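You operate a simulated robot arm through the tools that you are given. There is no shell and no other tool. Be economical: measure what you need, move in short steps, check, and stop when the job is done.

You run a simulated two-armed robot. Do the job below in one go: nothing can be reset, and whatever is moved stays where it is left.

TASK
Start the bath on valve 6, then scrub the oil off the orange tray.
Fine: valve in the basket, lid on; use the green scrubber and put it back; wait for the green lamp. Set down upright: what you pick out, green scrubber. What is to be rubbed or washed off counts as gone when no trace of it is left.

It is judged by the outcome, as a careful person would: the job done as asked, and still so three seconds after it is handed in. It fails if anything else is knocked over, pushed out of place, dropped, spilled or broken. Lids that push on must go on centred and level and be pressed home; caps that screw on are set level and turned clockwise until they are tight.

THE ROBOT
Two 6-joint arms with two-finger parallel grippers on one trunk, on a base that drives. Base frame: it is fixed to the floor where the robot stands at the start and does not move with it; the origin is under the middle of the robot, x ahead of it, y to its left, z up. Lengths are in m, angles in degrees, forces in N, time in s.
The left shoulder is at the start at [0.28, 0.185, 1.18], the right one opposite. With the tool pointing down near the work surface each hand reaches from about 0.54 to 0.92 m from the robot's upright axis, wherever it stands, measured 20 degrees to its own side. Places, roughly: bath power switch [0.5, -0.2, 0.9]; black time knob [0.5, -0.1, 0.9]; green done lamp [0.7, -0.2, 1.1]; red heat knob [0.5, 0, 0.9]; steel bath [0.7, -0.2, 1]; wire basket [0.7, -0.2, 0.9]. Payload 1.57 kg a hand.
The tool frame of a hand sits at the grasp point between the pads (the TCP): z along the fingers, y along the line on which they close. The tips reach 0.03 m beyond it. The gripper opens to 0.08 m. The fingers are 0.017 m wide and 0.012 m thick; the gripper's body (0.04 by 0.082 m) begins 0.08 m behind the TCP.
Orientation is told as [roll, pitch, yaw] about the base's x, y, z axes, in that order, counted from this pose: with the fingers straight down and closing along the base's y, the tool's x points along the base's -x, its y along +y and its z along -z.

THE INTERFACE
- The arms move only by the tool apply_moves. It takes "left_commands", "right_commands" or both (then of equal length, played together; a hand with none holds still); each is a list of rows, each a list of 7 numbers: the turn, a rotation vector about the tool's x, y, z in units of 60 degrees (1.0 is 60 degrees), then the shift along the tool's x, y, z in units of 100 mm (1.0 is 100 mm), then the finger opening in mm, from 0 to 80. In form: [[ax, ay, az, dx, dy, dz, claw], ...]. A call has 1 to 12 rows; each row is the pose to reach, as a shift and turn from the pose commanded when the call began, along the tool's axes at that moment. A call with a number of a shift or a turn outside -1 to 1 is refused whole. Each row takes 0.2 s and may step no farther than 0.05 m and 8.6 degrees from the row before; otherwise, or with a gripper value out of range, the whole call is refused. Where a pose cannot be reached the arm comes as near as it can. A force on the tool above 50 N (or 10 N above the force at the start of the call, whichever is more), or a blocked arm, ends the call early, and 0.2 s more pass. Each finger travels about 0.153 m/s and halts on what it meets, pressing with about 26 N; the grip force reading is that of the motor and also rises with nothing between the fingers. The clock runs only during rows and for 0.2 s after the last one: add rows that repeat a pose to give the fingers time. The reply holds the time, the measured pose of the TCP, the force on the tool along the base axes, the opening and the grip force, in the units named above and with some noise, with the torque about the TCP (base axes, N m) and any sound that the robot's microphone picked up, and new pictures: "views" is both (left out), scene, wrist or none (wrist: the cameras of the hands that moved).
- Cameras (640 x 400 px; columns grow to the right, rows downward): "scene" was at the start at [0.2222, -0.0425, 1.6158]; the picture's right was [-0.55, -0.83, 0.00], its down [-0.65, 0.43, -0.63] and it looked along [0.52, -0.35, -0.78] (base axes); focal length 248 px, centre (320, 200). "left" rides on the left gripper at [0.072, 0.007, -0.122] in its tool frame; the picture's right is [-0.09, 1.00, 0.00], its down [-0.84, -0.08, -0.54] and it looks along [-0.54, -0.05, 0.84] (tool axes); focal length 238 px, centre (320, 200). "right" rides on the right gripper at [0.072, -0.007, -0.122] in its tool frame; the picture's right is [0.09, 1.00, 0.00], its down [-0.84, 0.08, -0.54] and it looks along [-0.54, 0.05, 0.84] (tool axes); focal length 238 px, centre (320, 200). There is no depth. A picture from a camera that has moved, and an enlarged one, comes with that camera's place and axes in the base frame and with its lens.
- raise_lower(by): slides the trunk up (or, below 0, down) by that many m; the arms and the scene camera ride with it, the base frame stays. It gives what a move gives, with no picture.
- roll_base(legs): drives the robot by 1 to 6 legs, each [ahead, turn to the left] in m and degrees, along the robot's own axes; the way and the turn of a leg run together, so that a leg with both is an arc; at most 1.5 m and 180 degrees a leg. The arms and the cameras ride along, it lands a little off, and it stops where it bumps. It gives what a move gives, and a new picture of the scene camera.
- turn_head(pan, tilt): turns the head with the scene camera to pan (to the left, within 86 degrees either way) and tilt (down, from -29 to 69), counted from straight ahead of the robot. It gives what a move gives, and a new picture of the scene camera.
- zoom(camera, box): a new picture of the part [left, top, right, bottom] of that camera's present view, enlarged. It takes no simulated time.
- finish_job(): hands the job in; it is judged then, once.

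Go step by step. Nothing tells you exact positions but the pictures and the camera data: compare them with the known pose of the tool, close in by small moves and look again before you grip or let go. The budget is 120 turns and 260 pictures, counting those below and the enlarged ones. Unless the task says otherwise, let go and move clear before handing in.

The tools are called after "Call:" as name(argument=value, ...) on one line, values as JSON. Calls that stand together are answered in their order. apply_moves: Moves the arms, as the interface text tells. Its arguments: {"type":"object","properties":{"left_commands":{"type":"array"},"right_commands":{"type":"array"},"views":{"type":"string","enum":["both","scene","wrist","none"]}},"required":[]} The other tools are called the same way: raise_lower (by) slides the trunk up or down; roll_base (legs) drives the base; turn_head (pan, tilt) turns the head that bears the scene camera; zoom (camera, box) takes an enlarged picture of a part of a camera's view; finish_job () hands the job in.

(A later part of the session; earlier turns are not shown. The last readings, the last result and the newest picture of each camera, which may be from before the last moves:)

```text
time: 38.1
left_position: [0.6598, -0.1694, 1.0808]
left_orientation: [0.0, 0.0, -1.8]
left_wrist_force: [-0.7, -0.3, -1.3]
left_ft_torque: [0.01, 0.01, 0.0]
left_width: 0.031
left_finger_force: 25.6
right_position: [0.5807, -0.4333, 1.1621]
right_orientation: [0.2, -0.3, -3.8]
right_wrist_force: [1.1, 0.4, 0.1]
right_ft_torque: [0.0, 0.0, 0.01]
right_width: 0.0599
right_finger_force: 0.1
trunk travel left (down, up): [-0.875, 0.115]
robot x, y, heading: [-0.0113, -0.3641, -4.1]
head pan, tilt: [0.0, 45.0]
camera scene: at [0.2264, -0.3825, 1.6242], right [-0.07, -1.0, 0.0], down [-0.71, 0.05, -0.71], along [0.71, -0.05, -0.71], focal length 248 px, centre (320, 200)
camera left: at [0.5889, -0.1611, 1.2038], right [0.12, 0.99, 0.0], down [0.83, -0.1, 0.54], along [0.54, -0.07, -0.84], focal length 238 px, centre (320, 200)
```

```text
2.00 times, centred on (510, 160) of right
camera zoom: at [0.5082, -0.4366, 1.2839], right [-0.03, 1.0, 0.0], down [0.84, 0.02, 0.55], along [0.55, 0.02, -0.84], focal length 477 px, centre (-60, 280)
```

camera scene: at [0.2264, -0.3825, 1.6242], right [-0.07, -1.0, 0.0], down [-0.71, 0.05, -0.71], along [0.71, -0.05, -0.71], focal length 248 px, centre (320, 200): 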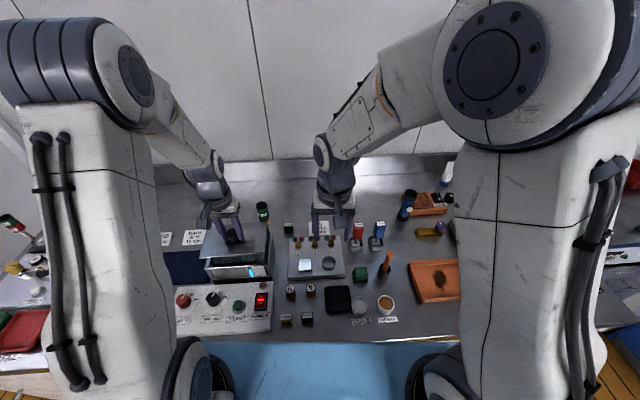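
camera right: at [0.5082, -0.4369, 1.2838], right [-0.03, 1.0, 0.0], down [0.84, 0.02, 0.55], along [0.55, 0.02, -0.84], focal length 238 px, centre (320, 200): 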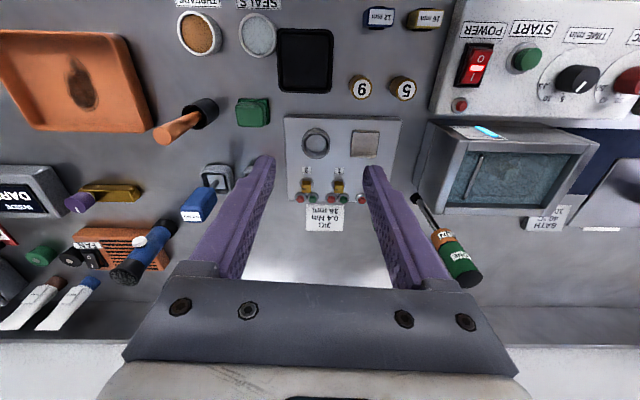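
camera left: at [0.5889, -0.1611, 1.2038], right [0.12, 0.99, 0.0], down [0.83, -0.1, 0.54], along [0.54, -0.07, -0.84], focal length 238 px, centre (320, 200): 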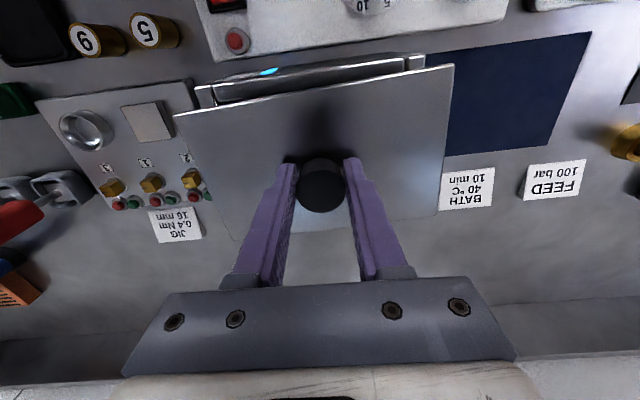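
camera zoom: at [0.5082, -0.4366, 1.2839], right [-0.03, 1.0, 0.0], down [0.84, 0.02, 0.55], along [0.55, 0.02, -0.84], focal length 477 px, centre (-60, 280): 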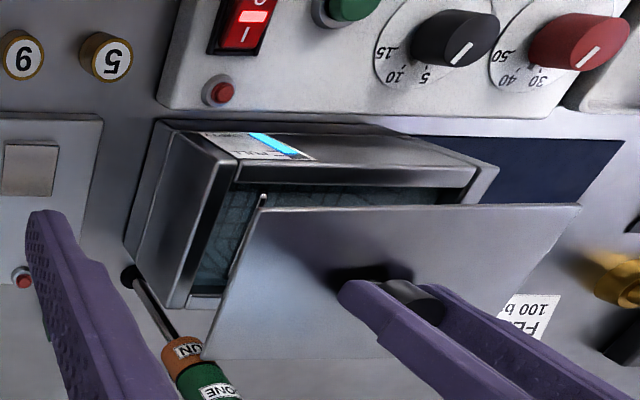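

Lid sits directly under the grip point and is nearly centred; trimming yaw −2° and 5 mm in y, then lowering.

Call:
apply_moves(left_commands=[[0, 0, 0.018, -0.022, -0.05, 0, 0], [0, 0, 0.035, -0.022, -0.05, 0.1, 0], [0, 0, 0.035, -0.022, -0.05, 0.25, 0]], views="wrist")

Call:
zoom(camera="left", box=[160, 40, 480, 260])

Call:
zoom(camera="scene", box=[180, 200, 290, 290])

Call:
zoom(camera="right", box=[400, 80, 640, 240])

```text
time: 38.9
left_position: [0.6628, -0.1739, 1.0568]
left_orientation: [0.0, -0.1, -4.0]
left_wrist_force: [0.6, 0.4, -1.8]
left_ft_torque: [-0.01, -0.01, -0.01]
left_width: 0.0305
left_finger_force: 26.0
right_position: [0.5806, -0.4336, 1.1621]
right_orientation: [0.2, -0.3, -3.8]
right_wrist_force: [-0.4, 1.1, 0.6]
right_ft_torque: [-0.01, -0.03, 0.01]
right_width: 0.0599
right_finger_force: 0.2
trunk travel left (down, up): [-0.875, 0.115]
robot x, y, heading: [-0.0103, -0.367, -4.0]
head pan, tilt: [0.0, 45.0]
camera left: at [0.5915, -0.163, 1.1788], right [0.16, 0.99, 0.0], down [0.83, -0.13, 0.54], along [0.53, -0.09, -0.84], focal length 238 px, centre (320, 200)
```

left: 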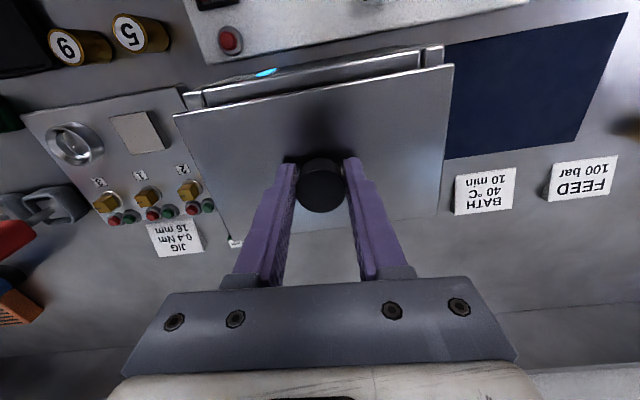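

```text
1.82 times, centred on (320, 150) of left
camera zoom: at [0.5915, -0.163, 1.1788], right [0.16, 0.99, 0.0], down [0.83, -0.13, 0.54], along [0.53, -0.09, -0.84], focal length 433 px, centre (320, 291)
```

zoom: 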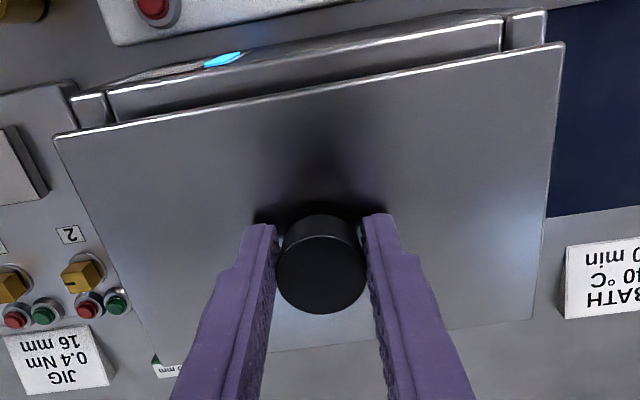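

```text
4.44 times, centred on (235, 245) of scene
camera zoom: at [0.2263, -0.3824, 1.6242], right [-0.07, -1.0, 0.0], down [-0.71, 0.05, -0.71], along [0.71, -0.05, -0.71], focal length 1102 px, centre (698, 0)
```

zoom: 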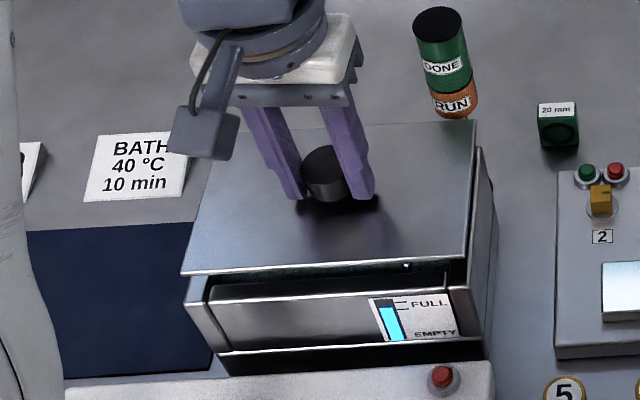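

```text
2.50 times, centred on (520, 160) of right
camera zoom: at [0.5082, -0.4366, 1.2839], right [-0.03, 1.0, 0.0], down [0.84, 0.02, 0.55], along [0.55, 0.02, -0.84], focal length 596 px, centre (-180, 300)
```

zoom: 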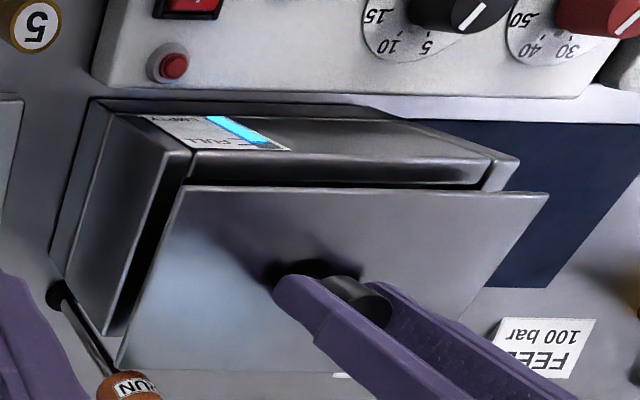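

Yaw now matches. The lid is ~5 mm too far back; trimming x and lowering to just above the rim to compare edges without parallax.

Call:
apply_moves(left_commands=[[0, 0, 0, 0.05, 0, 0.03, 0], [0, 0, 0, 0.05, 0, 0.1, 0], [0, 0, 0, 0.05, 0, 0.17, 0]], views="none")

Call:
zoom(camera="left", box=[160, 40, 480, 260])

Call:
zoom(camera="scene", box=[190, 210, 290, 290])

Call:
zoom(camera="right", box=[400, 80, 640, 240])

```text
time: 39.7
left_position: [0.6555, -0.1735, 1.0388]
left_orientation: [0.1, 0.0, -4.0]
left_wrist_force: [-0.8, 0.4, 5.7]
left_ft_torque: [0.03, 0.44, -0.05]
left_width: 0.0308
left_finger_force: 26.0
right_position: [0.5812, -0.4331, 1.1623]
right_orientation: [0.1, -0.5, -3.8]
right_wrist_force: [-0.3, 0.1, 0.9]
right_ft_torque: [-0.02, -0.01, 0.02]
right_width: 0.0598
right_finger_force: 0.1
trunk travel left (down, up): [-0.875, 0.115]
robot x, y, heading: [-0.0119, -0.3694, -4.3]
head pan, tilt: [0.0, 45.0]
```

```text
1.82 times, centred on (320, 150) of left
camera zoom: at [0.5853, -0.1618, 1.1615], right [0.16, 0.99, 0.0], down [0.83, -0.13, 0.54], along [0.53, -0.09, -0.84], focal length 433 px, centre (320, 291)
```

zoom: 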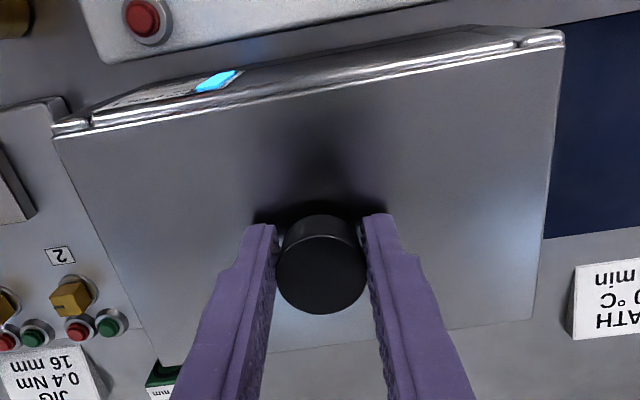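

```text
5.00 times, centred on (240, 250) of scene
camera zoom: at [0.2259, -0.3825, 1.6245], right [-0.07, -1.0, 0.0], down [-0.71, 0.05, -0.71], along [0.71, -0.05, -0.71], focal length 1239 px, centre (720, -50)
```

zoom: 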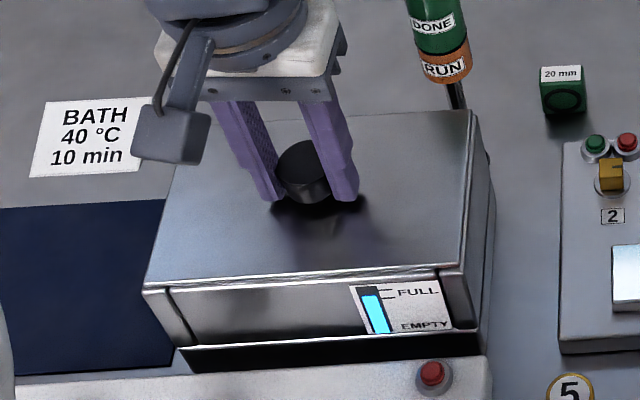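

```text
2.50 times, centred on (520, 160) of right
camera zoom: at [0.5078, -0.4367, 1.2842], right [-0.03, 1.0, 0.0], down [0.84, 0.02, 0.55], along [0.55, 0.02, -0.84], focal length 596 px, centre (-180, 300)
```

zoom: 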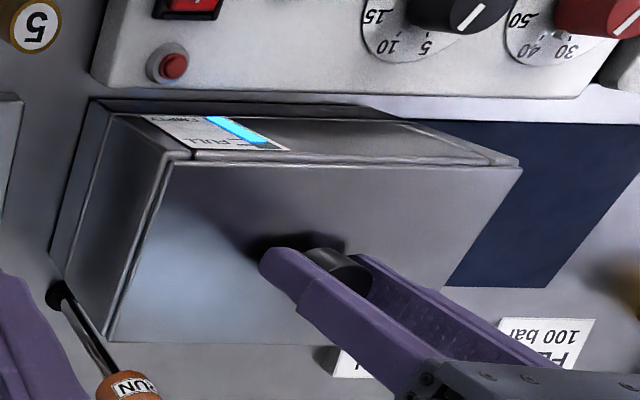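

Lid touches the rim, nearly aligned; lifting slightly, nudging 2 mm right, and pressing down.

Call:
apply_moves(left_commands=[[0, 0, 0, 0, 0, -0.04, 0], [0, 0, 0, -0.01, -0.025, -0.04, 0], [0, 0, 0, -0.01, -0.025, -0.02, 0], [0, 0, 0, -0.01, -0.025, 0.01, 0], [0, 0, 0, -0.01, -0.025, 0.03, 0]], views="none")

Call:
zoom(camera="left", box=[160, 40, 480, 260])

Call:
zoom(camera="right", box=[410, 100, 630, 240])

Call:
zoom(camera="scene", box=[200, 220, 280, 280])

```text
time: 40.9
left_position: [0.657, -0.1737, 1.0382]
left_orientation: [-0.1, -0.1, -3.9]
left_wrist_force: [-4.2, 1.3, 19.3]
left_ft_torque: [0.05, -0.11, -0.05]
left_width: 0.031
left_finger_force: 25.9
right_position: [0.5796, -0.4338, 1.1631]
right_orientation: [0.2, -0.4, -3.8]
right_wrist_force: [-0.2, 0.2, -0.2]
right_ft_torque: [0.0, 0.03, -0.02]
right_width: 0.0597
right_finger_force: 0.1
trunk travel left (down, up): [-0.875, 0.115]
robot x, y, heading: [-0.0129, -0.3638, -3.8]
head pan, tilt: [0.0, 45.0]
```

```text
1.82 times, centred on (320, 150) of left
camera zoom: at [0.5857, -0.1645, 1.1606], right [0.16, 0.99, 0.0], down [0.83, -0.13, 0.54], along [0.54, -0.09, -0.84], focal length 433 px, centre (320, 291)
```

zoom: 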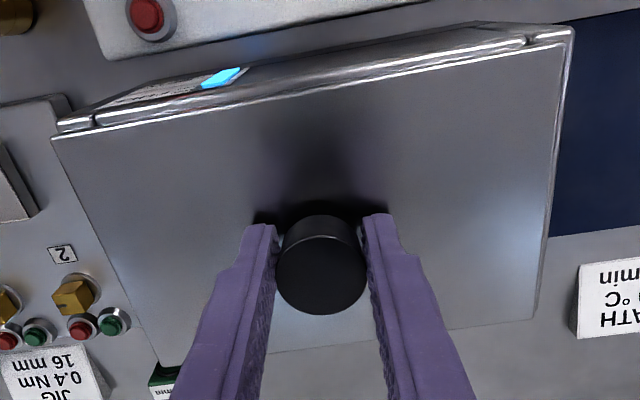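

```text
2.86 times, centred on (520, 170) of right
camera zoom: at [0.5073, -0.4367, 1.2846], right [-0.03, 1.0, 0.0], down [0.84, 0.02, 0.55], along [0.55, 0.02, -0.84], focal length 681 px, centre (-251, 286)
```

zoom: 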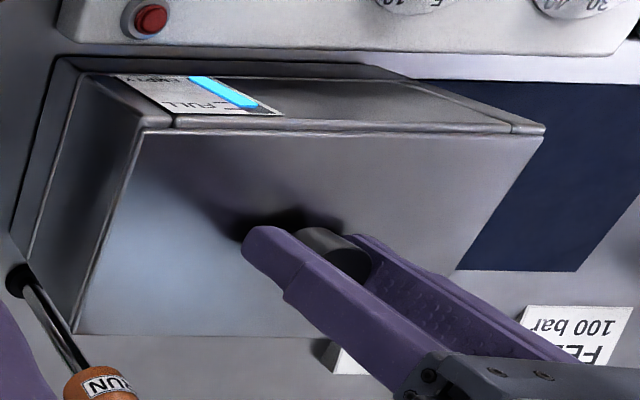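

```text
6.67 times, centred on (240, 250) of scene
camera zoom: at [0.2252, -0.3826, 1.6248], right [-0.07, -1.0, 0.0], down [-0.7, 0.05, -0.71], along [0.71, -0.05, -0.71], focal length 1652 px, centre (853, -133)
```

zoom: 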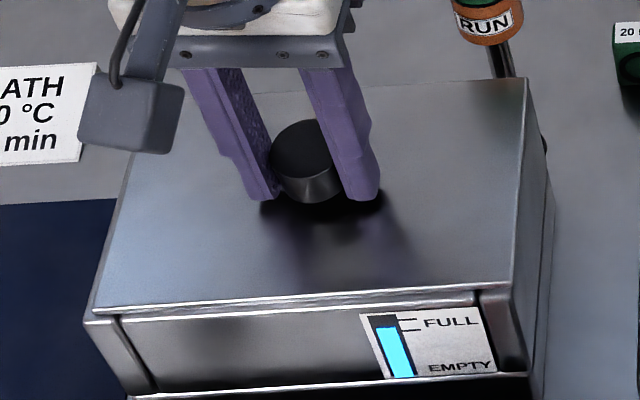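

Margins look symmetric and the press gave ~19 N with no torque: seated. Releasing and rising.

Call:
apply_moves(left_commands=[[0, 0, 0, 0, 0, 0, 20], [0, 0, 0, 0, 0, 0, 60], [0, 0, 0, 0, 0, 0, 60], [0, 0, 0, 0, 0, -0.35, 60], [0, 0, 0, 0, 0, -0.7, 60], [0, 0, 0, 0, 0, -1.0, 60]], views="wrist")

Call:
zoom(camera="left", box=[200, 40, 440, 200])

Call:
zoom(camera="scene", box=[170, 210, 290, 340])

```text
time: 42.3
left_position: [0.6574, -0.1741, 1.1363]
left_orientation: [0.0, 0.2, -3.9]
left_wrist_force: [0.8, -0.9, 0.0]
left_ft_torque: [0.03, 0.01, 0.02]
left_width: 0.0599
left_finger_force: 0.0
right_position: [0.5803, -0.434, 1.1613]
right_orientation: [0.3, -0.3, -3.8]
right_wrist_force: [-0.4, -0.1, 0.1]
right_ft_torque: [0.01, 0.02, 0.02]
right_width: 0.0601
right_finger_force: 0.1
trunk travel left (down, up): [-0.875, 0.115]
robot x, y, heading: [-0.0155, -0.3656, -3.8]
head pan, tilt: [0.0, 45.0]
camera left: at [0.5858, -0.1632, 1.2578], right [0.16, 0.99, 0.0], down [0.83, -0.13, 0.54], along [0.53, -0.09, -0.84], focal length 238 px, centre (320, 200)
```

left: 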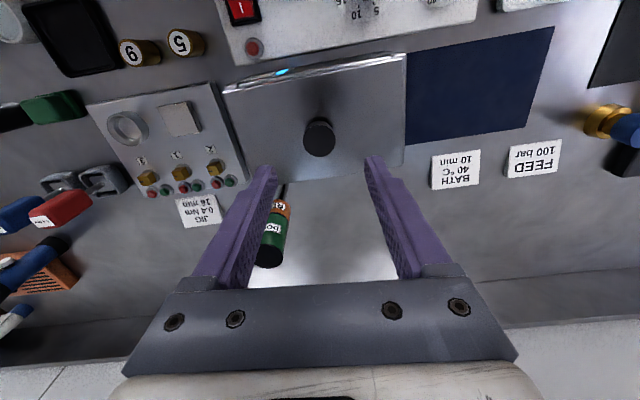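

```text
2.50 times, centred on (320, 120) of left
camera zoom: at [0.5858, -0.1632, 1.2578], right [0.16, 0.99, 0.0], down [0.83, -0.13, 0.54], along [0.53, -0.09, -0.84], focal length 596 px, centre (320, 400)
```

zoom: 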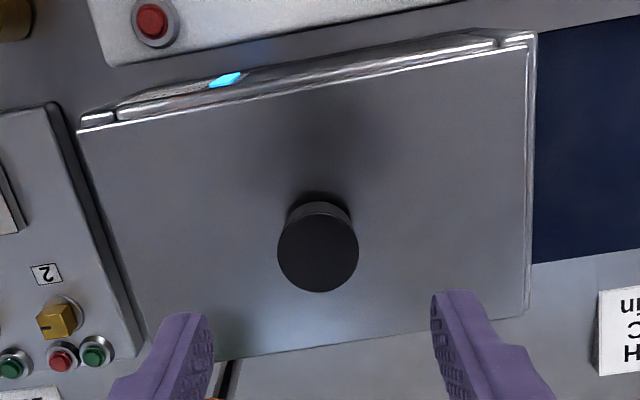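

```text
3.08 times, centred on (230, 275) of scene
camera zoom: at [0.2262, -0.3825, 1.6242], right [-0.07, -1.0, 0.0], down [-0.71, 0.05, -0.71], along [0.71, -0.05, -0.71], focal length 763 px, centre (597, -31)
```

zoom: 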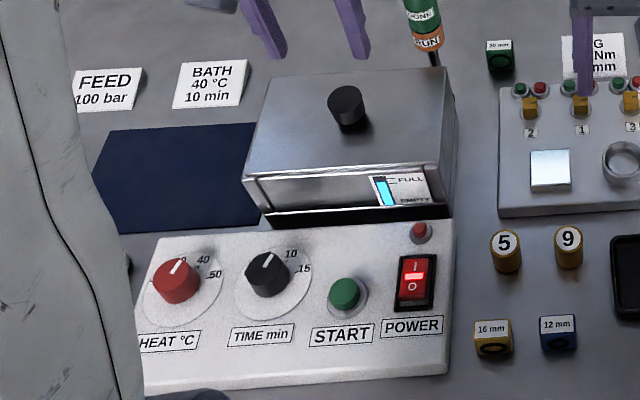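

Lid on. START button at about (0.515, −0.18), top z≈0.946; closing left fingers and positioning above it.

Call:
apply_moves(left_commands=[[0, 0, 0, 0.4, 0, 0, 0], [0, 0, 0, 0.8, 0, 0, 0], [0, 0, 0, 1.0, 0, 0, 0]], views="none")

Call:
apply_moves(left_commands=[[0, 0, 0, 0.4, -0.16, 0.0, 0], [0, 0, 0, 0.41, -0.16, 0.4, 0], [0, 0, 0, 0.41, -0.16, 0.8, 0], [0, 0, 0, 0.41, -0.16, 1.0, 0]], views="wrist")

Call:
zoom(camera="scene", box=[180, 240, 290, 340])

```text
time: 43.1
left_position: [0.5572, -0.1688, 1.1383]
left_orientation: [-0.1, 0.1, -3.9]
left_wrist_force: [-0.5, -0.6, 0.5]
left_ft_torque: [0.01, -0.01, -0.02]
left_width: 0.0
left_finger_force: 22.0
right_position: [0.5809, -0.4342, 1.1632]
right_orientation: [0.2, -0.4, -3.8]
right_wrist_force: [-0.7, -0.2, 0.2]
right_ft_torque: [0.01, -0.01, 0.01]
right_width: 0.0601
right_finger_force: 0.0
trunk travel left (down, up): [-0.875, 0.115]
robot x, y, heading: [-0.0138, -0.3644, -4.0]
head pan, tilt: [0.0, 45.0]
```

```text
time: 44.1
left_position: [0.525, -0.1781, 1.039]
left_orientation: [0.0, 0.3, -3.8]
left_wrist_force: [-0.6, 0.1, -0.3]
left_ft_torque: [-0.02, 0.03, -0.01]
left_width: 0.0002
left_finger_force: 21.4
left hand out of reach, approached as far as the arm can: row 2, 3, 4
right_position: [0.5807, -0.4349, 1.1616]
right_orientation: [0.2, -0.3, -3.8]
right_wrist_force: [-0.3, 0.4, -0.3]
right_ft_torque: [0.01, 0.02, 0.0]
right_width: 0.0604
right_finger_force: 0.0
trunk travel left (down, up): [-0.875, 0.115]
robot x, y, heading: [-0.0132, -0.3648, -3.9]
head pan, tilt: [0.0, 45.0]
camera left: at [0.4548, -0.1679, 1.1606], right [0.16, 0.99, 0.0], down [0.83, -0.13, 0.54], along [0.53, -0.09, -0.84], focal length 238 px, centre (320, 200)
```

left: 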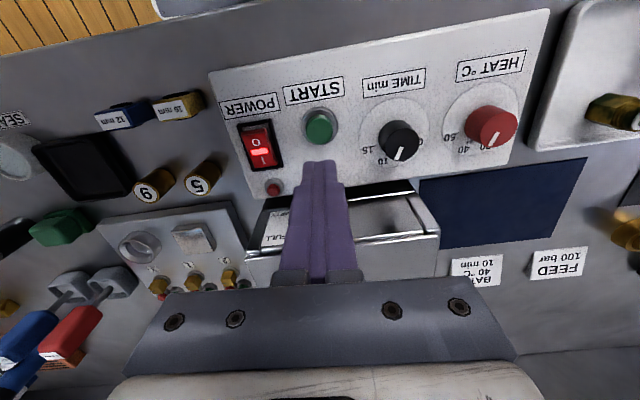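

```text
4.00 times, centred on (235, 290) of scene
camera zoom: at [0.2264, -0.3824, 1.6242], right [-0.07, -1.0, 0.0], down [-0.71, 0.05, -0.71], along [0.71, -0.05, -0.71], focal length 991 px, centre (660, -160)
```

zoom: 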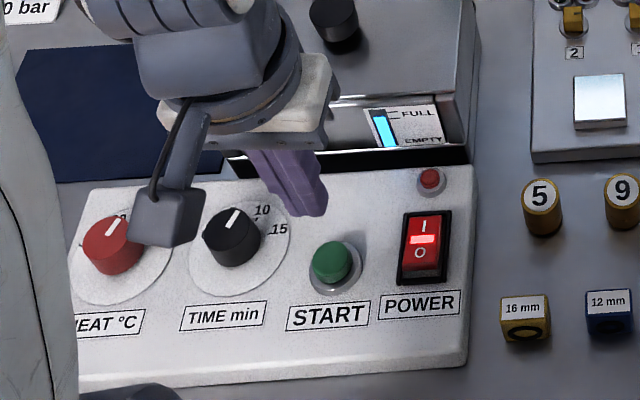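

Left can't reach that close, so the right hand will press START; the left clears away.

Call:
apply_moves(left_commands=[[0, 0, 0, 0, 0, -0.4, 0], [0, 0, 0, 0, 0.4, -0.8, 0], [0, 0, 0, 0, 0.8, -0.8, 0], [0, 0, 0, 0, 1.0, -0.8, 0]], right_commands=[[0, 0, 0, 0.2, 0.1, 0, 0], [0, 0, 0, 0.4, 0.4, 0, 0], [0, 0, 0, 0.6, 0.7, 0, 0], [0, 0, 0, 0.7, 1.0, 0, 0]], views="none")

Call:
apply_moves(left_commands=[[0, 0, 0, 0, 0.4, 0, 0], [0, 0, 0, 0, 0.8, 0, 0], [0, 0, 0, 0, 1.0, 0, 0], [0, 0, 0, 0, 1.0, 0, 0]], right_commands=[[0, 0, 0, 0.0, 0.4, 0, 0], [0, 0, 0, 0, 0.8, 0, 0], [0, 0, 0, 0, 1.0, 0.2, 0], [0, 0, 0, 0, 1.0, 0.4, 0]], views="none")

Call:
apply_moves(right_commands=[[0, 0, 0, 0.0, 0.3, 0, 0], [0, 0, 0, 0.06, 0.54, 0.3, 0], [0, 0, 0, 0.06, 0.54, 0.7, 0]], views="wrist")

Call:
zoom(camera="scene", box=[180, 240, 290, 340])

```text
refused: row 2 steps farther than a row can; nothing moved
```

```text
time: 45.1
left_position: [0.5334, -0.0816, 1.0372]
left_orientation: [0.1, 0.1, -4.0]
left_wrist_force: [-0.5, 0.4, 0.4]
left_ft_torque: [0.01, 0.02, 0.01]
left_width: 0.0
left_finger_force: 22.0
right_position: [0.59, -0.3355, 1.1263]
right_orientation: [0.2, -0.4, -3.8]
right_wrist_force: [0.0, -0.5, 0.4]
right_ft_torque: [-0.01, 0.02, 0.01]
right_width: 0.0001
right_finger_force: 21.4
trunk travel left (down, up): [-0.875, 0.115]
robot x, y, heading: [-0.0149, -0.3658, -4.0]
head pan, tilt: [0.0, 45.0]
```

```text
time: 45.9
left_position: [0.533, -0.0818, 1.0382]
left_orientation: [0.0, 0.0, -3.9]
left_wrist_force: [-1.0, -0.4, -0.5]
left_ft_torque: [0.01, -0.02, -0.01]
left_width: 0.0
left_finger_force: 21.3
right_position: [0.5852, -0.2834, 1.0544]
right_orientation: [0.2, -0.4, -3.8]
right_wrist_force: [0.7, -0.4, -0.2]
right_ft_torque: [0.0, 0.02, 0.0]
right_width: 0.0
right_finger_force: 21.0
trunk travel left (down, up): [-0.875, 0.115]
robot x, y, heading: [-0.0105, -0.3634, -4.2]
head pan, tilt: [0.0, 45.0]
camera right: at [0.513, -0.2864, 1.1757], right [-0.03, 1.0, 0.0], down [0.84, 0.02, 0.55], along [0.55, 0.02, -0.84], focal length 238 px, centre (320, 200)
```

right: 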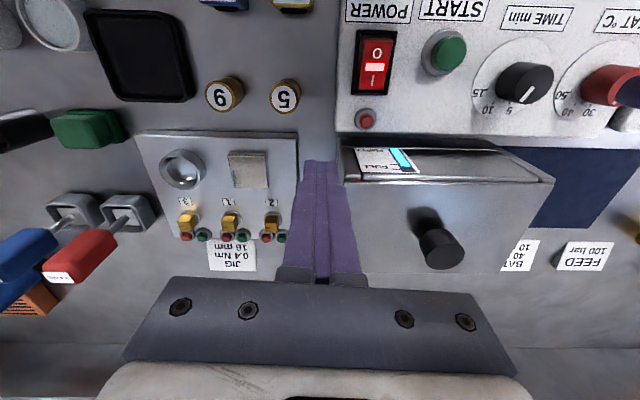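

```text
4.00 times, centred on (235, 290) of scene
camera zoom: at [0.2262, -0.3823, 1.6243], right [-0.07, -1.0, 0.0], down [-0.71, 0.05, -0.71], along [0.71, -0.05, -0.71], focal length 991 px, centre (660, -160)
```

zoom: 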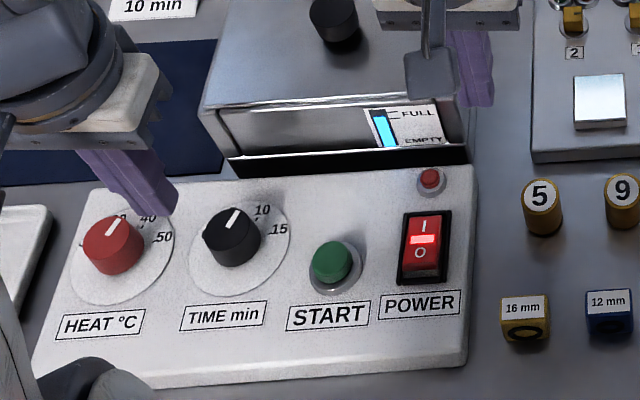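

Call:
apply_moves(left_commands=[[0, 0, 0, 0, 0.3, -0.3, 0], [0, 0, 0, 0, 0.6, -0.5, 0], [0, 0, 0, 0, 1.0, -0.5, 0], [0, 0, 0, 0, 1.0, -0.5, 0], [0, 0, 0, 0, 1.0, -0.5, 0]], right_commands=[[0, 0, 0, 0.4, 0, 0, 0], [0, 0, 0, 0.77, 0, 0, 0], [0, 0, 0, 0.77, 0.3, 0, 0], [0, 0, 0, 0.77, 0.65, 0, 0], [0, 0, 0, 0.77, 0.98, 0.1, 0]], views="wrist")

Call:
zoom(camera="scene", box=[180, 240, 290, 340])

```text
time: 47.1
left_position: [0.5395, 0.0185, 1.0861]
left_orientation: [0.0, 0.1, -3.9]
left_wrist_force: [0.3, -0.3, 0.3]
left_ft_torque: [0.04, 0.03, 0.02]
left_width: 0.0
left_finger_force: 21.4
right_position: [0.5173, -0.1765, 1.0464]
right_orientation: [0.3, -0.3, -3.8]
right_wrist_force: [-0.2, -0.2, -0.4]
right_ft_torque: [-0.01, 0.0, 0.01]
right_width: 0.0
right_finger_force: 21.4
trunk travel left (down, up): [-0.875, 0.115]
robot x, y, heading: [-0.0124, -0.3632, -4.0]
head pan, tilt: [0.0, 45.0]
camera right: at [0.4447, -0.1806, 1.169], right [-0.03, 1.0, 0.0], down [0.84, 0.02, 0.55], along [0.55, 0.02, -0.84], focal length 238 px, centre (320, 200)
camera left: at [0.468, 0.03, 1.2082], right [0.16, 0.99, 0.0], down [0.83, -0.13, 0.54], along [0.53, -0.09, -0.84], focal length 238 px, centre (320, 200)
```

right: 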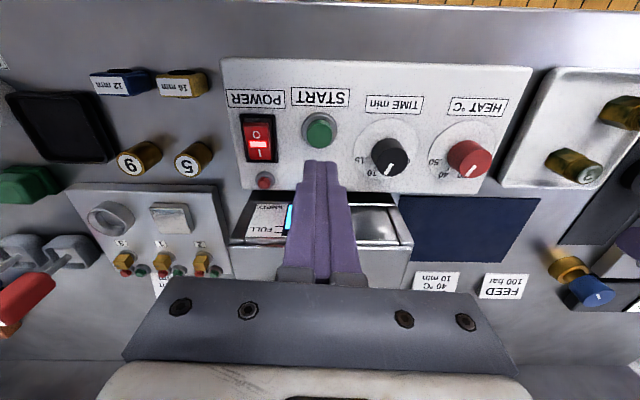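
left: 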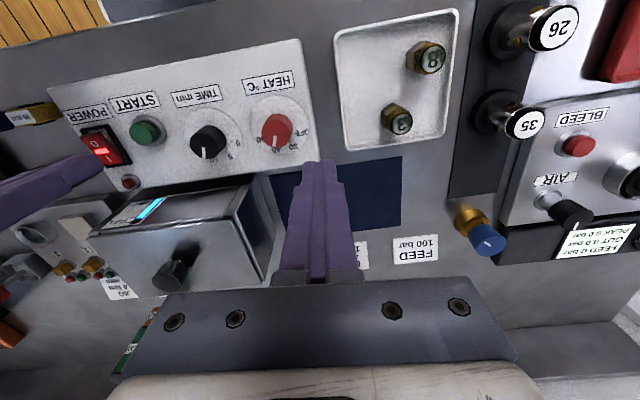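

```text
4.00 times, centred on (235, 290) of scene
camera zoom: at [0.2261, -0.3825, 1.6243], right [-0.07, -1.0, 0.0], down [-0.71, 0.05, -0.71], along [0.71, -0.05, -0.71], focal length 991 px, centre (660, -160)
```

zoom: 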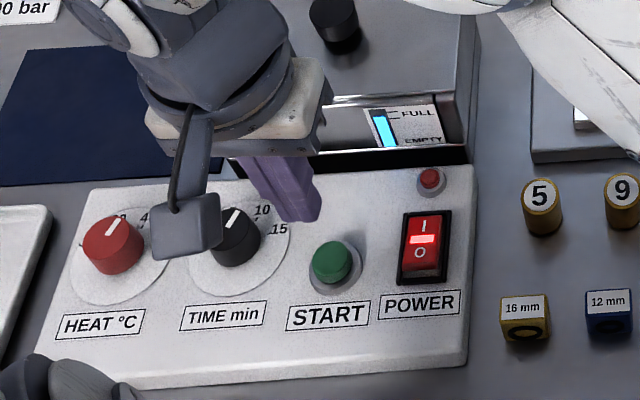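

Aligned with START (0.512, −0.178); pressing down.

Call:
apply_moves(right_commands=[[0, 0, 0, 0.04, -0.01, 0.3, 0], [0, 0, 0, 0.04, -0.01, 0.6, 0], [0, 0, 0, 0.04, -0.01, 0.7, 0], [0, 0, 0, 0.04, -0.01, 0.76, 0], [0, 0, 0, 0.04, -0.01, 0.8, 0]], views="scene")

```text
time: 48.3
left_position: [0.5372, 0.0185, 1.0873]
left_orientation: [0.0, 0.0, -4.1]
left_wrist_force: [0.2, -1.1, 0.0]
left_ft_torque: [0.0, -0.03, -0.02]
left_width: 0.0001
left_finger_force: 21.2
right_position: [0.5139, -0.1781, 0.9689]
right_orientation: [0.4, -0.5, -3.8]
right_wrist_force: [-1.1, -8.6, 33.1]
right_ft_torque: [-0.27, 0.12, 0.05]
right_width: 0.0
right_finger_force: 20.9
trunk travel left (down, up): [-0.875, 0.115]
robot x, y, heading: [-0.0099, -0.3656, -3.9]
head pan, tilt: [0.0, 45.0]
heard: click
camera scene: at [0.225, -0.3834, 1.625], right [-0.07, -1.0, 0.0], down [-0.7, 0.05, -0.71], along [0.71, -0.05, -0.71], focal length 248 px, centre (320, 200)
```

scene: 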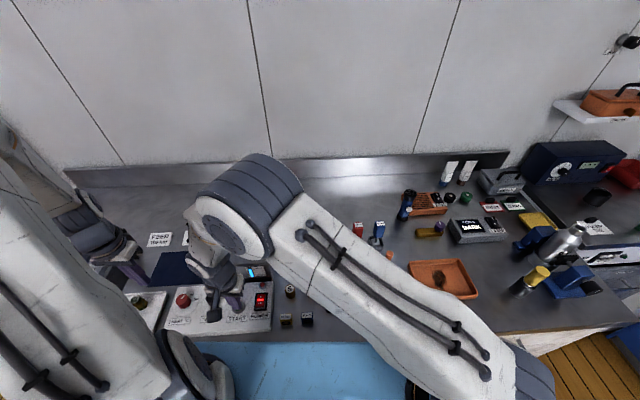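

Click heard. Raising and checking the tower lamp.

Call:
apply_moves(right_commands=[[0, 0, 0, 0, 0, -0.4, 0], [0, 0, 0, 0, 0, -0.8, 0], [0, 0, 0, 0, -0.4, -1.0, 0], [0, 0, 0, 0, -0.8, -1.0, 0], [0, 0, 0, 0, -1.0, -1.0, 0]], views="none")

Call:
apply_moves(right_commands=[[0, 0, 0, 0, -0.4, -0.3, 40], [0, 0, 0, 0, -0.8, -0.6, 80], [0, 0, 0, 0, -1.0, -0.8, 80]], views="both")

Call:
zoom(camera="scene", box=[160, 190, 300, 330])

```text
time: 49.5
left_position: [0.538, 0.0193, 1.0869]
left_orientation: [-0.1, 0.1, -3.9]
left_wrist_force: [0.4, -0.1, -0.6]
left_ft_torque: [0.0, 0.0, 0.02]
left_width: 0.0
left_finger_force: 21.2
right_position: [0.5054, -0.2806, 1.0635]
right_orientation: [0.1, -0.3, -3.7]
right_wrist_force: [-0.7, -0.6, 0.1]
right_ft_torque: [0.02, -0.03, -0.01]
right_width: 0.0
right_finger_force: 21.1
trunk travel left (down, up): [-0.875, 0.115]
robot x, y, heading: [-0.0127, -0.3652, -4.0]
head pan, tilt: [0.0, 45.0]
```

```text
time: 50.3
left_position: [0.5391, 0.0192, 1.0861]
left_orientation: [0.0, 0.0, -3.9]
left_wrist_force: [-0.3, 0.0, 0.1]
left_ft_torque: [-0.04, -0.01, -0.02]
left_width: 0.0
left_finger_force: 21.4
right_position: [0.4995, -0.3792, 1.1424]
right_orientation: [0.1, -0.2, -3.8]
right_wrist_force: [-0.2, -0.2, 0.4]
right_ft_torque: [0.02, 0.0, 0.05]
right_width: 0.0802
right_finger_force: 0.0
trunk travel left (down, up): [-0.875, 0.115]
robot x, y, heading: [-0.0144, -0.3658, -4.1]
head pan, tilt: [0.0, 45.0]
camera scene: at [0.2262, -0.3825, 1.6242], right [-0.07, -1.0, 0.0], down [-0.71, 0.05, -0.71], along [0.71, -0.05, -0.71], focal length 248 px, centre (320, 200)
camera right: at [0.4267, -0.3821, 1.2649], right [-0.03, 1.0, 0.0], down [0.84, 0.02, 0.55], along [0.55, 0.02, -0.84], focal length 238 px, centre (320, 200)
```

scene: 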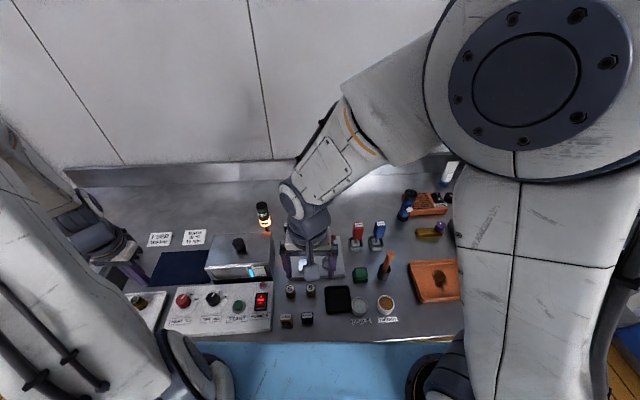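
right: 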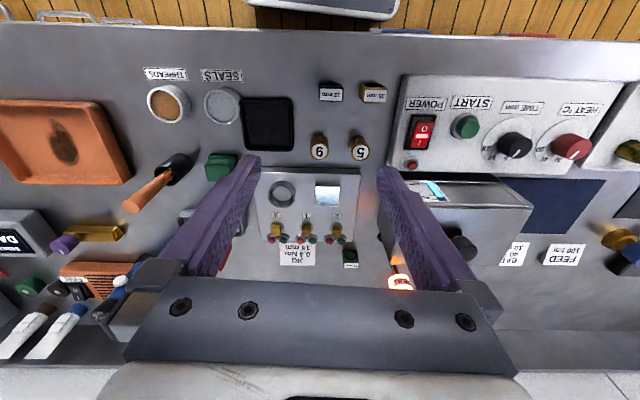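

```text
2.86 times, centred on (230, 260) of scene
camera zoom: at [0.2262, -0.3825, 1.6242], right [-0.07, -1.0, 0.0], down [-0.71, 0.05, -0.71], along [0.71, -0.05, -0.71], focal length 708 px, centre (577, 29)
```

zoom: 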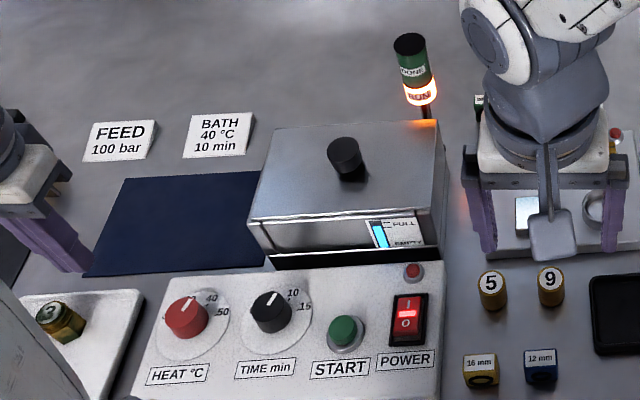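

RUN lamp is lit: the bath is running. Now to the green scrubber (a green block around (0.61, −0.54)).

Call:
apply_moves(right_commands=[[0, 0, 0, -0.25, -0.33, 0, 80], [0, 0, 0, -0.5, -0.66, 0, 80], [0, 0, 0, -0.7, -1.0, 0, 80]], views="none")

Call:
apply_moves(right_commands=[[0, 0, 0, -0.25, -0.25, 0, 80], [0, 0, 0, -0.51, -0.52, 0, 80]], views="both")

Call:
zoom(camera="right", box=[240, 70, 400, 190])

Call:
zoom(camera="scene", box=[320, 230, 420, 320])

```text
time: 51.1
left_position: [0.5391, 0.0188, 1.0866]
left_orientation: [0.0, 0.1, -3.9]
left_wrist_force: [-0.2, -0.6, 0.0]
left_ft_torque: [0.0, -0.03, 0.04]
left_width: 0.0
left_finger_force: 21.5
right_position: [0.5628, -0.4835, 1.143]
right_orientation: [0.1, -0.3, -3.7]
right_wrist_force: [0.2, -0.1, -0.7]
right_ft_torque: [0.07, 0.02, -0.03]
right_width: 0.08
right_finger_force: 0.1
trunk travel left (down, up): [-0.875, 0.115]
robot x, y, heading: [-0.0114, -0.3659, -4.1]
head pan, tilt: [0.0, 45.0]
```

```text
time: 51.7
left_position: [0.5391, 0.0196, 1.086]
left_orientation: [0.0, 0.2, -3.9]
left_wrist_force: [0.2, 0.5, -0.3]
left_ft_torque: [-0.02, -0.02, 0.0]
left_width: 0.0001
left_finger_force: 21.4
right_position: [0.6106, -0.5404, 1.1469]
right_orientation: [0.2, -0.3, -3.9]
right_wrist_force: [0.1, -0.6, 0.0]
right_ft_torque: [-0.01, -0.01, -0.04]
right_width: 0.0799
right_finger_force: 0.1
trunk travel left (down, up): [-0.875, 0.115]
robot x, y, heading: [-0.0145, -0.3648, -3.6]
head pan, tilt: [0.0, 45.0]
camera scene: at [0.2263, -0.3825, 1.6242], right [-0.07, -1.0, 0.0], down [-0.71, 0.05, -0.71], along [0.71, -0.05, -0.71], focal length 248 px, centre (320, 200)
camera right: at [0.5379, -0.5436, 1.2692], right [-0.03, 1.0, 0.0], down [0.84, 0.02, 0.55], along [0.55, 0.02, -0.84], focal length 238 px, centre (320, 200)
```

scene: 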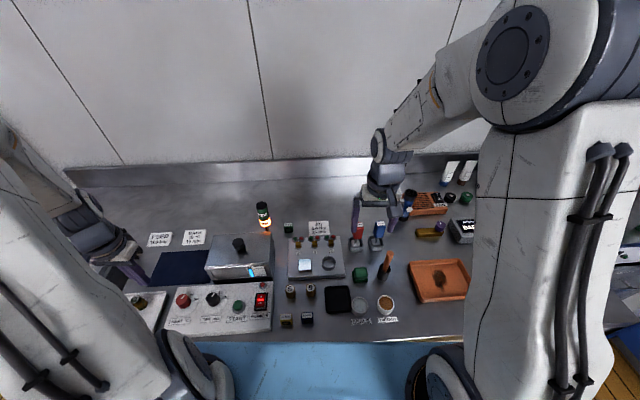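
right: 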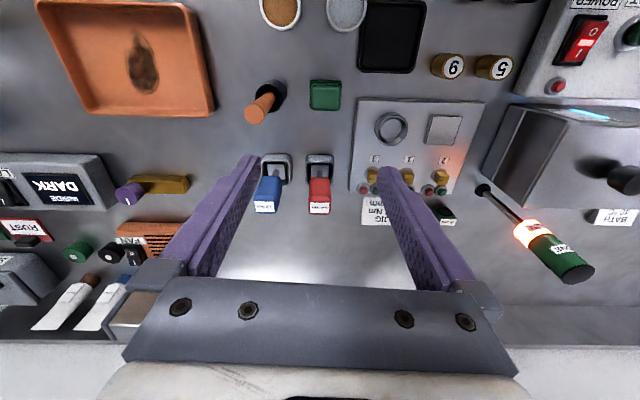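

```text
3.33 times, centred on (320, 130) of right
camera zoom: at [0.5379, -0.5436, 1.2692], right [-0.03, 1.0, 0.0], down [0.84, 0.02, 0.55], along [0.55, 0.02, -0.84], focal length 794 px, centre (320, 433)
```

zoom: 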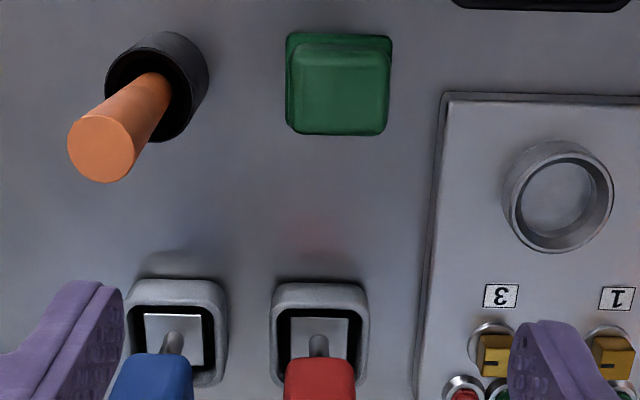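

```text
4.44 times, centred on (370, 275) of scene
camera zoom: at [0.2263, -0.3825, 1.6242], right [-0.07, -1.0, 0.0], down [-0.71, 0.05, -0.71], along [0.71, -0.05, -0.71], focal length 1102 px, centre (98, -133)
```

zoom: 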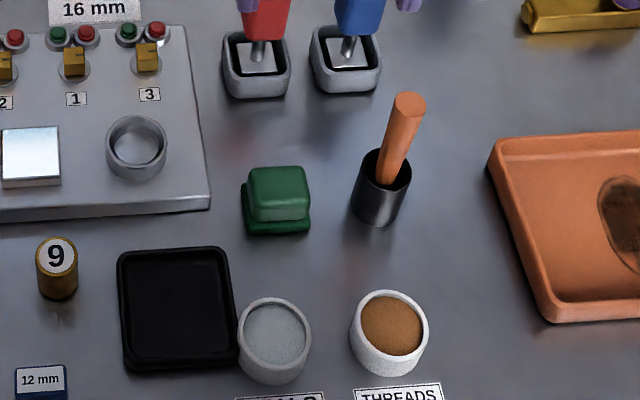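

The green block is a pad with a grip, top at (0.598, −0.532, 0.937). Descending over it.

Call:
apply_moves(right_commands=[[0, 0, 0, 0.13, 0.075, 0.3, 70], [0, 0, 0, 0.13, 0.075, 0.7, 70], [0, 0, 0, 0.13, 0.075, 1.0, 70]], views="none")

Call:
apply_moves(right_commands=[[0, 0, 0, 0, 0, 0.4, 70], [0, 0, 0, 0, 0, 0.7, 70]], views="wrist")

Call:
zoom(camera="right", box=[220, 90, 420, 230])

Call:
zoom(camera="scene", box=[320, 230, 420, 320])

```text
time: 52.5
left_position: [0.5386, 0.0191, 1.0863]
left_orientation: [0.0, 0.2, -3.9]
left_wrist_force: [0.3, 0.0, -0.7]
left_ft_torque: [0.01, -0.03, 0.01]
left_width: 0.0
left_finger_force: 20.7
right_position: [0.5982, -0.5295, 1.0462]
right_orientation: [0.2, -0.3, -3.8]
right_wrist_force: [0.3, -0.1, 0.2]
right_ft_torque: [-0.02, -0.01, 0.02]
right_width: 0.07
right_finger_force: 0.0
trunk travel left (down, up): [-0.875, 0.115]
robot x, y, heading: [-0.0113, -0.361, -3.9]
head pan, tilt: [0.0, 45.0]
```

```text
time: 53.1
left_position: [0.5397, 0.0185, 1.0864]
left_orientation: [0.0, 0.1, -3.9]
left_wrist_force: [0.0, 0.0, 0.2]
left_ft_torque: [0.02, -0.01, 0.01]
left_width: 0.0
left_finger_force: 21.4
right_position: [0.5967, -0.5292, 0.9762]
right_orientation: [0.3, -0.4, -3.8]
right_wrist_force: [-0.2, -0.2, -0.3]
right_ft_torque: [0.0, 0.0, 0.02]
right_width: 0.07
right_finger_force: 0.0
trunk travel left (down, up): [-0.875, 0.115]
robot x, y, heading: [-0.0141, -0.364, -4.1]
head pan, tilt: [0.0, 45.0]
camera right: at [0.5246, -0.5319, 1.0974], right [-0.03, 1.0, 0.0], down [0.84, 0.02, 0.55], along [0.55, 0.02, -0.84], focal length 238 px, centre (320, 200)
```

right: 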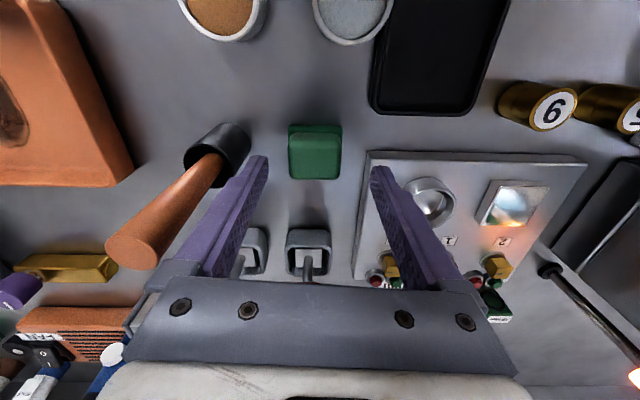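

```text
2.86 times, centred on (320, 160) of right
camera zoom: at [0.5246, -0.5319, 1.0974], right [-0.03, 1.0, 0.0], down [0.84, 0.02, 0.55], along [0.55, 0.02, -0.84], focal length 681 px, centre (320, 314)
```

zoom: 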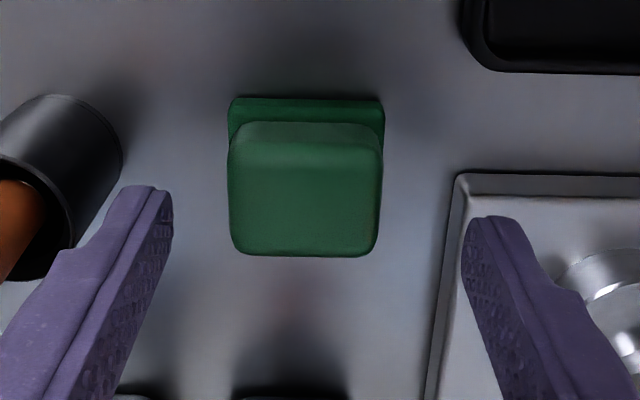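

```text
4.44 times, centred on (370, 275) of scene
camera zoom: at [0.2264, -0.3824, 1.6242], right [-0.07, -1.0, 0.0], down [-0.71, 0.05, -0.71], along [0.71, -0.05, -0.71], focal length 1102 px, centre (98, -133)
```

zoom: 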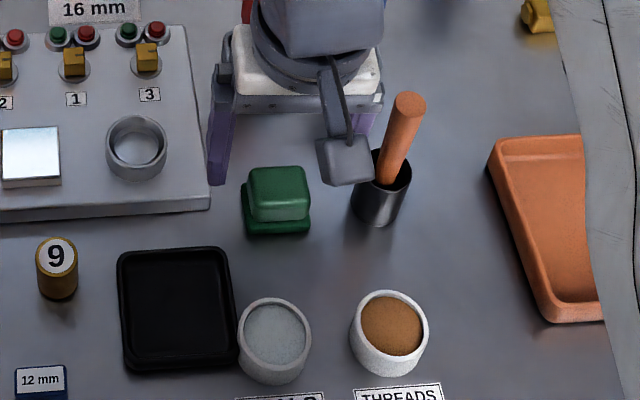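

Call:
apply_moves(right_commands=[[0, 0, 0, -0.033, -0.036, 0.0, 52], [0, 0, 0, -0.033, -0.036, 0.2, 52], [0, 0, 0, -0.033, -0.036, 0.38, 52], [0, 0, 0, -0.033, -0.036, 0.38, 0], [0, 0, 0, -0.033, -0.036, 0.38, 0], [0, 0, 0, -0.033, -0.036, 0.38, 0]], views="wrist")

```text
time: 54.5
left_position: [0.5377, 0.0188, 1.0863]
left_orientation: [0.0, -0.1, -3.9]
left_wrist_force: [0.3, 0.3, -0.2]
left_ft_torque: [-0.02, 0.0, 0.0]
left_width: 0.0
left_finger_force: 21.3
right_position: [0.6036, -0.5321, 0.9362]
right_orientation: [0.3, -0.4, -3.7]
right_wrist_force: [0.8, -1.6, 3.2]
right_ft_torque: [0.01, 0.01, 0.03]
right_width: 0.0429
right_finger_force: 26.2
trunk travel left (down, up): [-0.875, 0.115]
robot x, y, heading: [-0.0125, -0.3673, -3.9]
head pan, tilt: [0.0, 45.0]
camera right: at [0.5296, -0.5347, 1.058], right [-0.03, 1.0, 0.0], down [0.84, 0.02, 0.55], along [0.55, 0.02, -0.84], focal length 238 px, centre (320, 200)
```

right: 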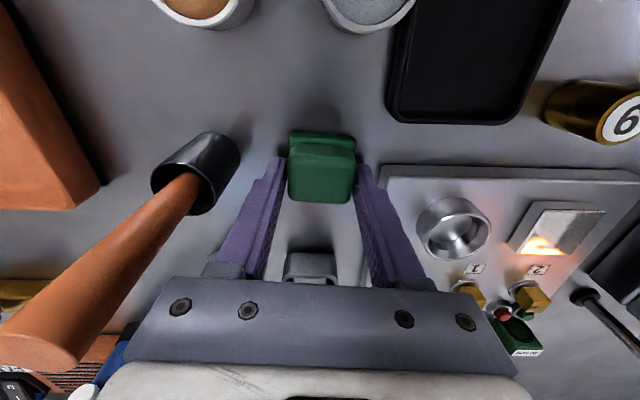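

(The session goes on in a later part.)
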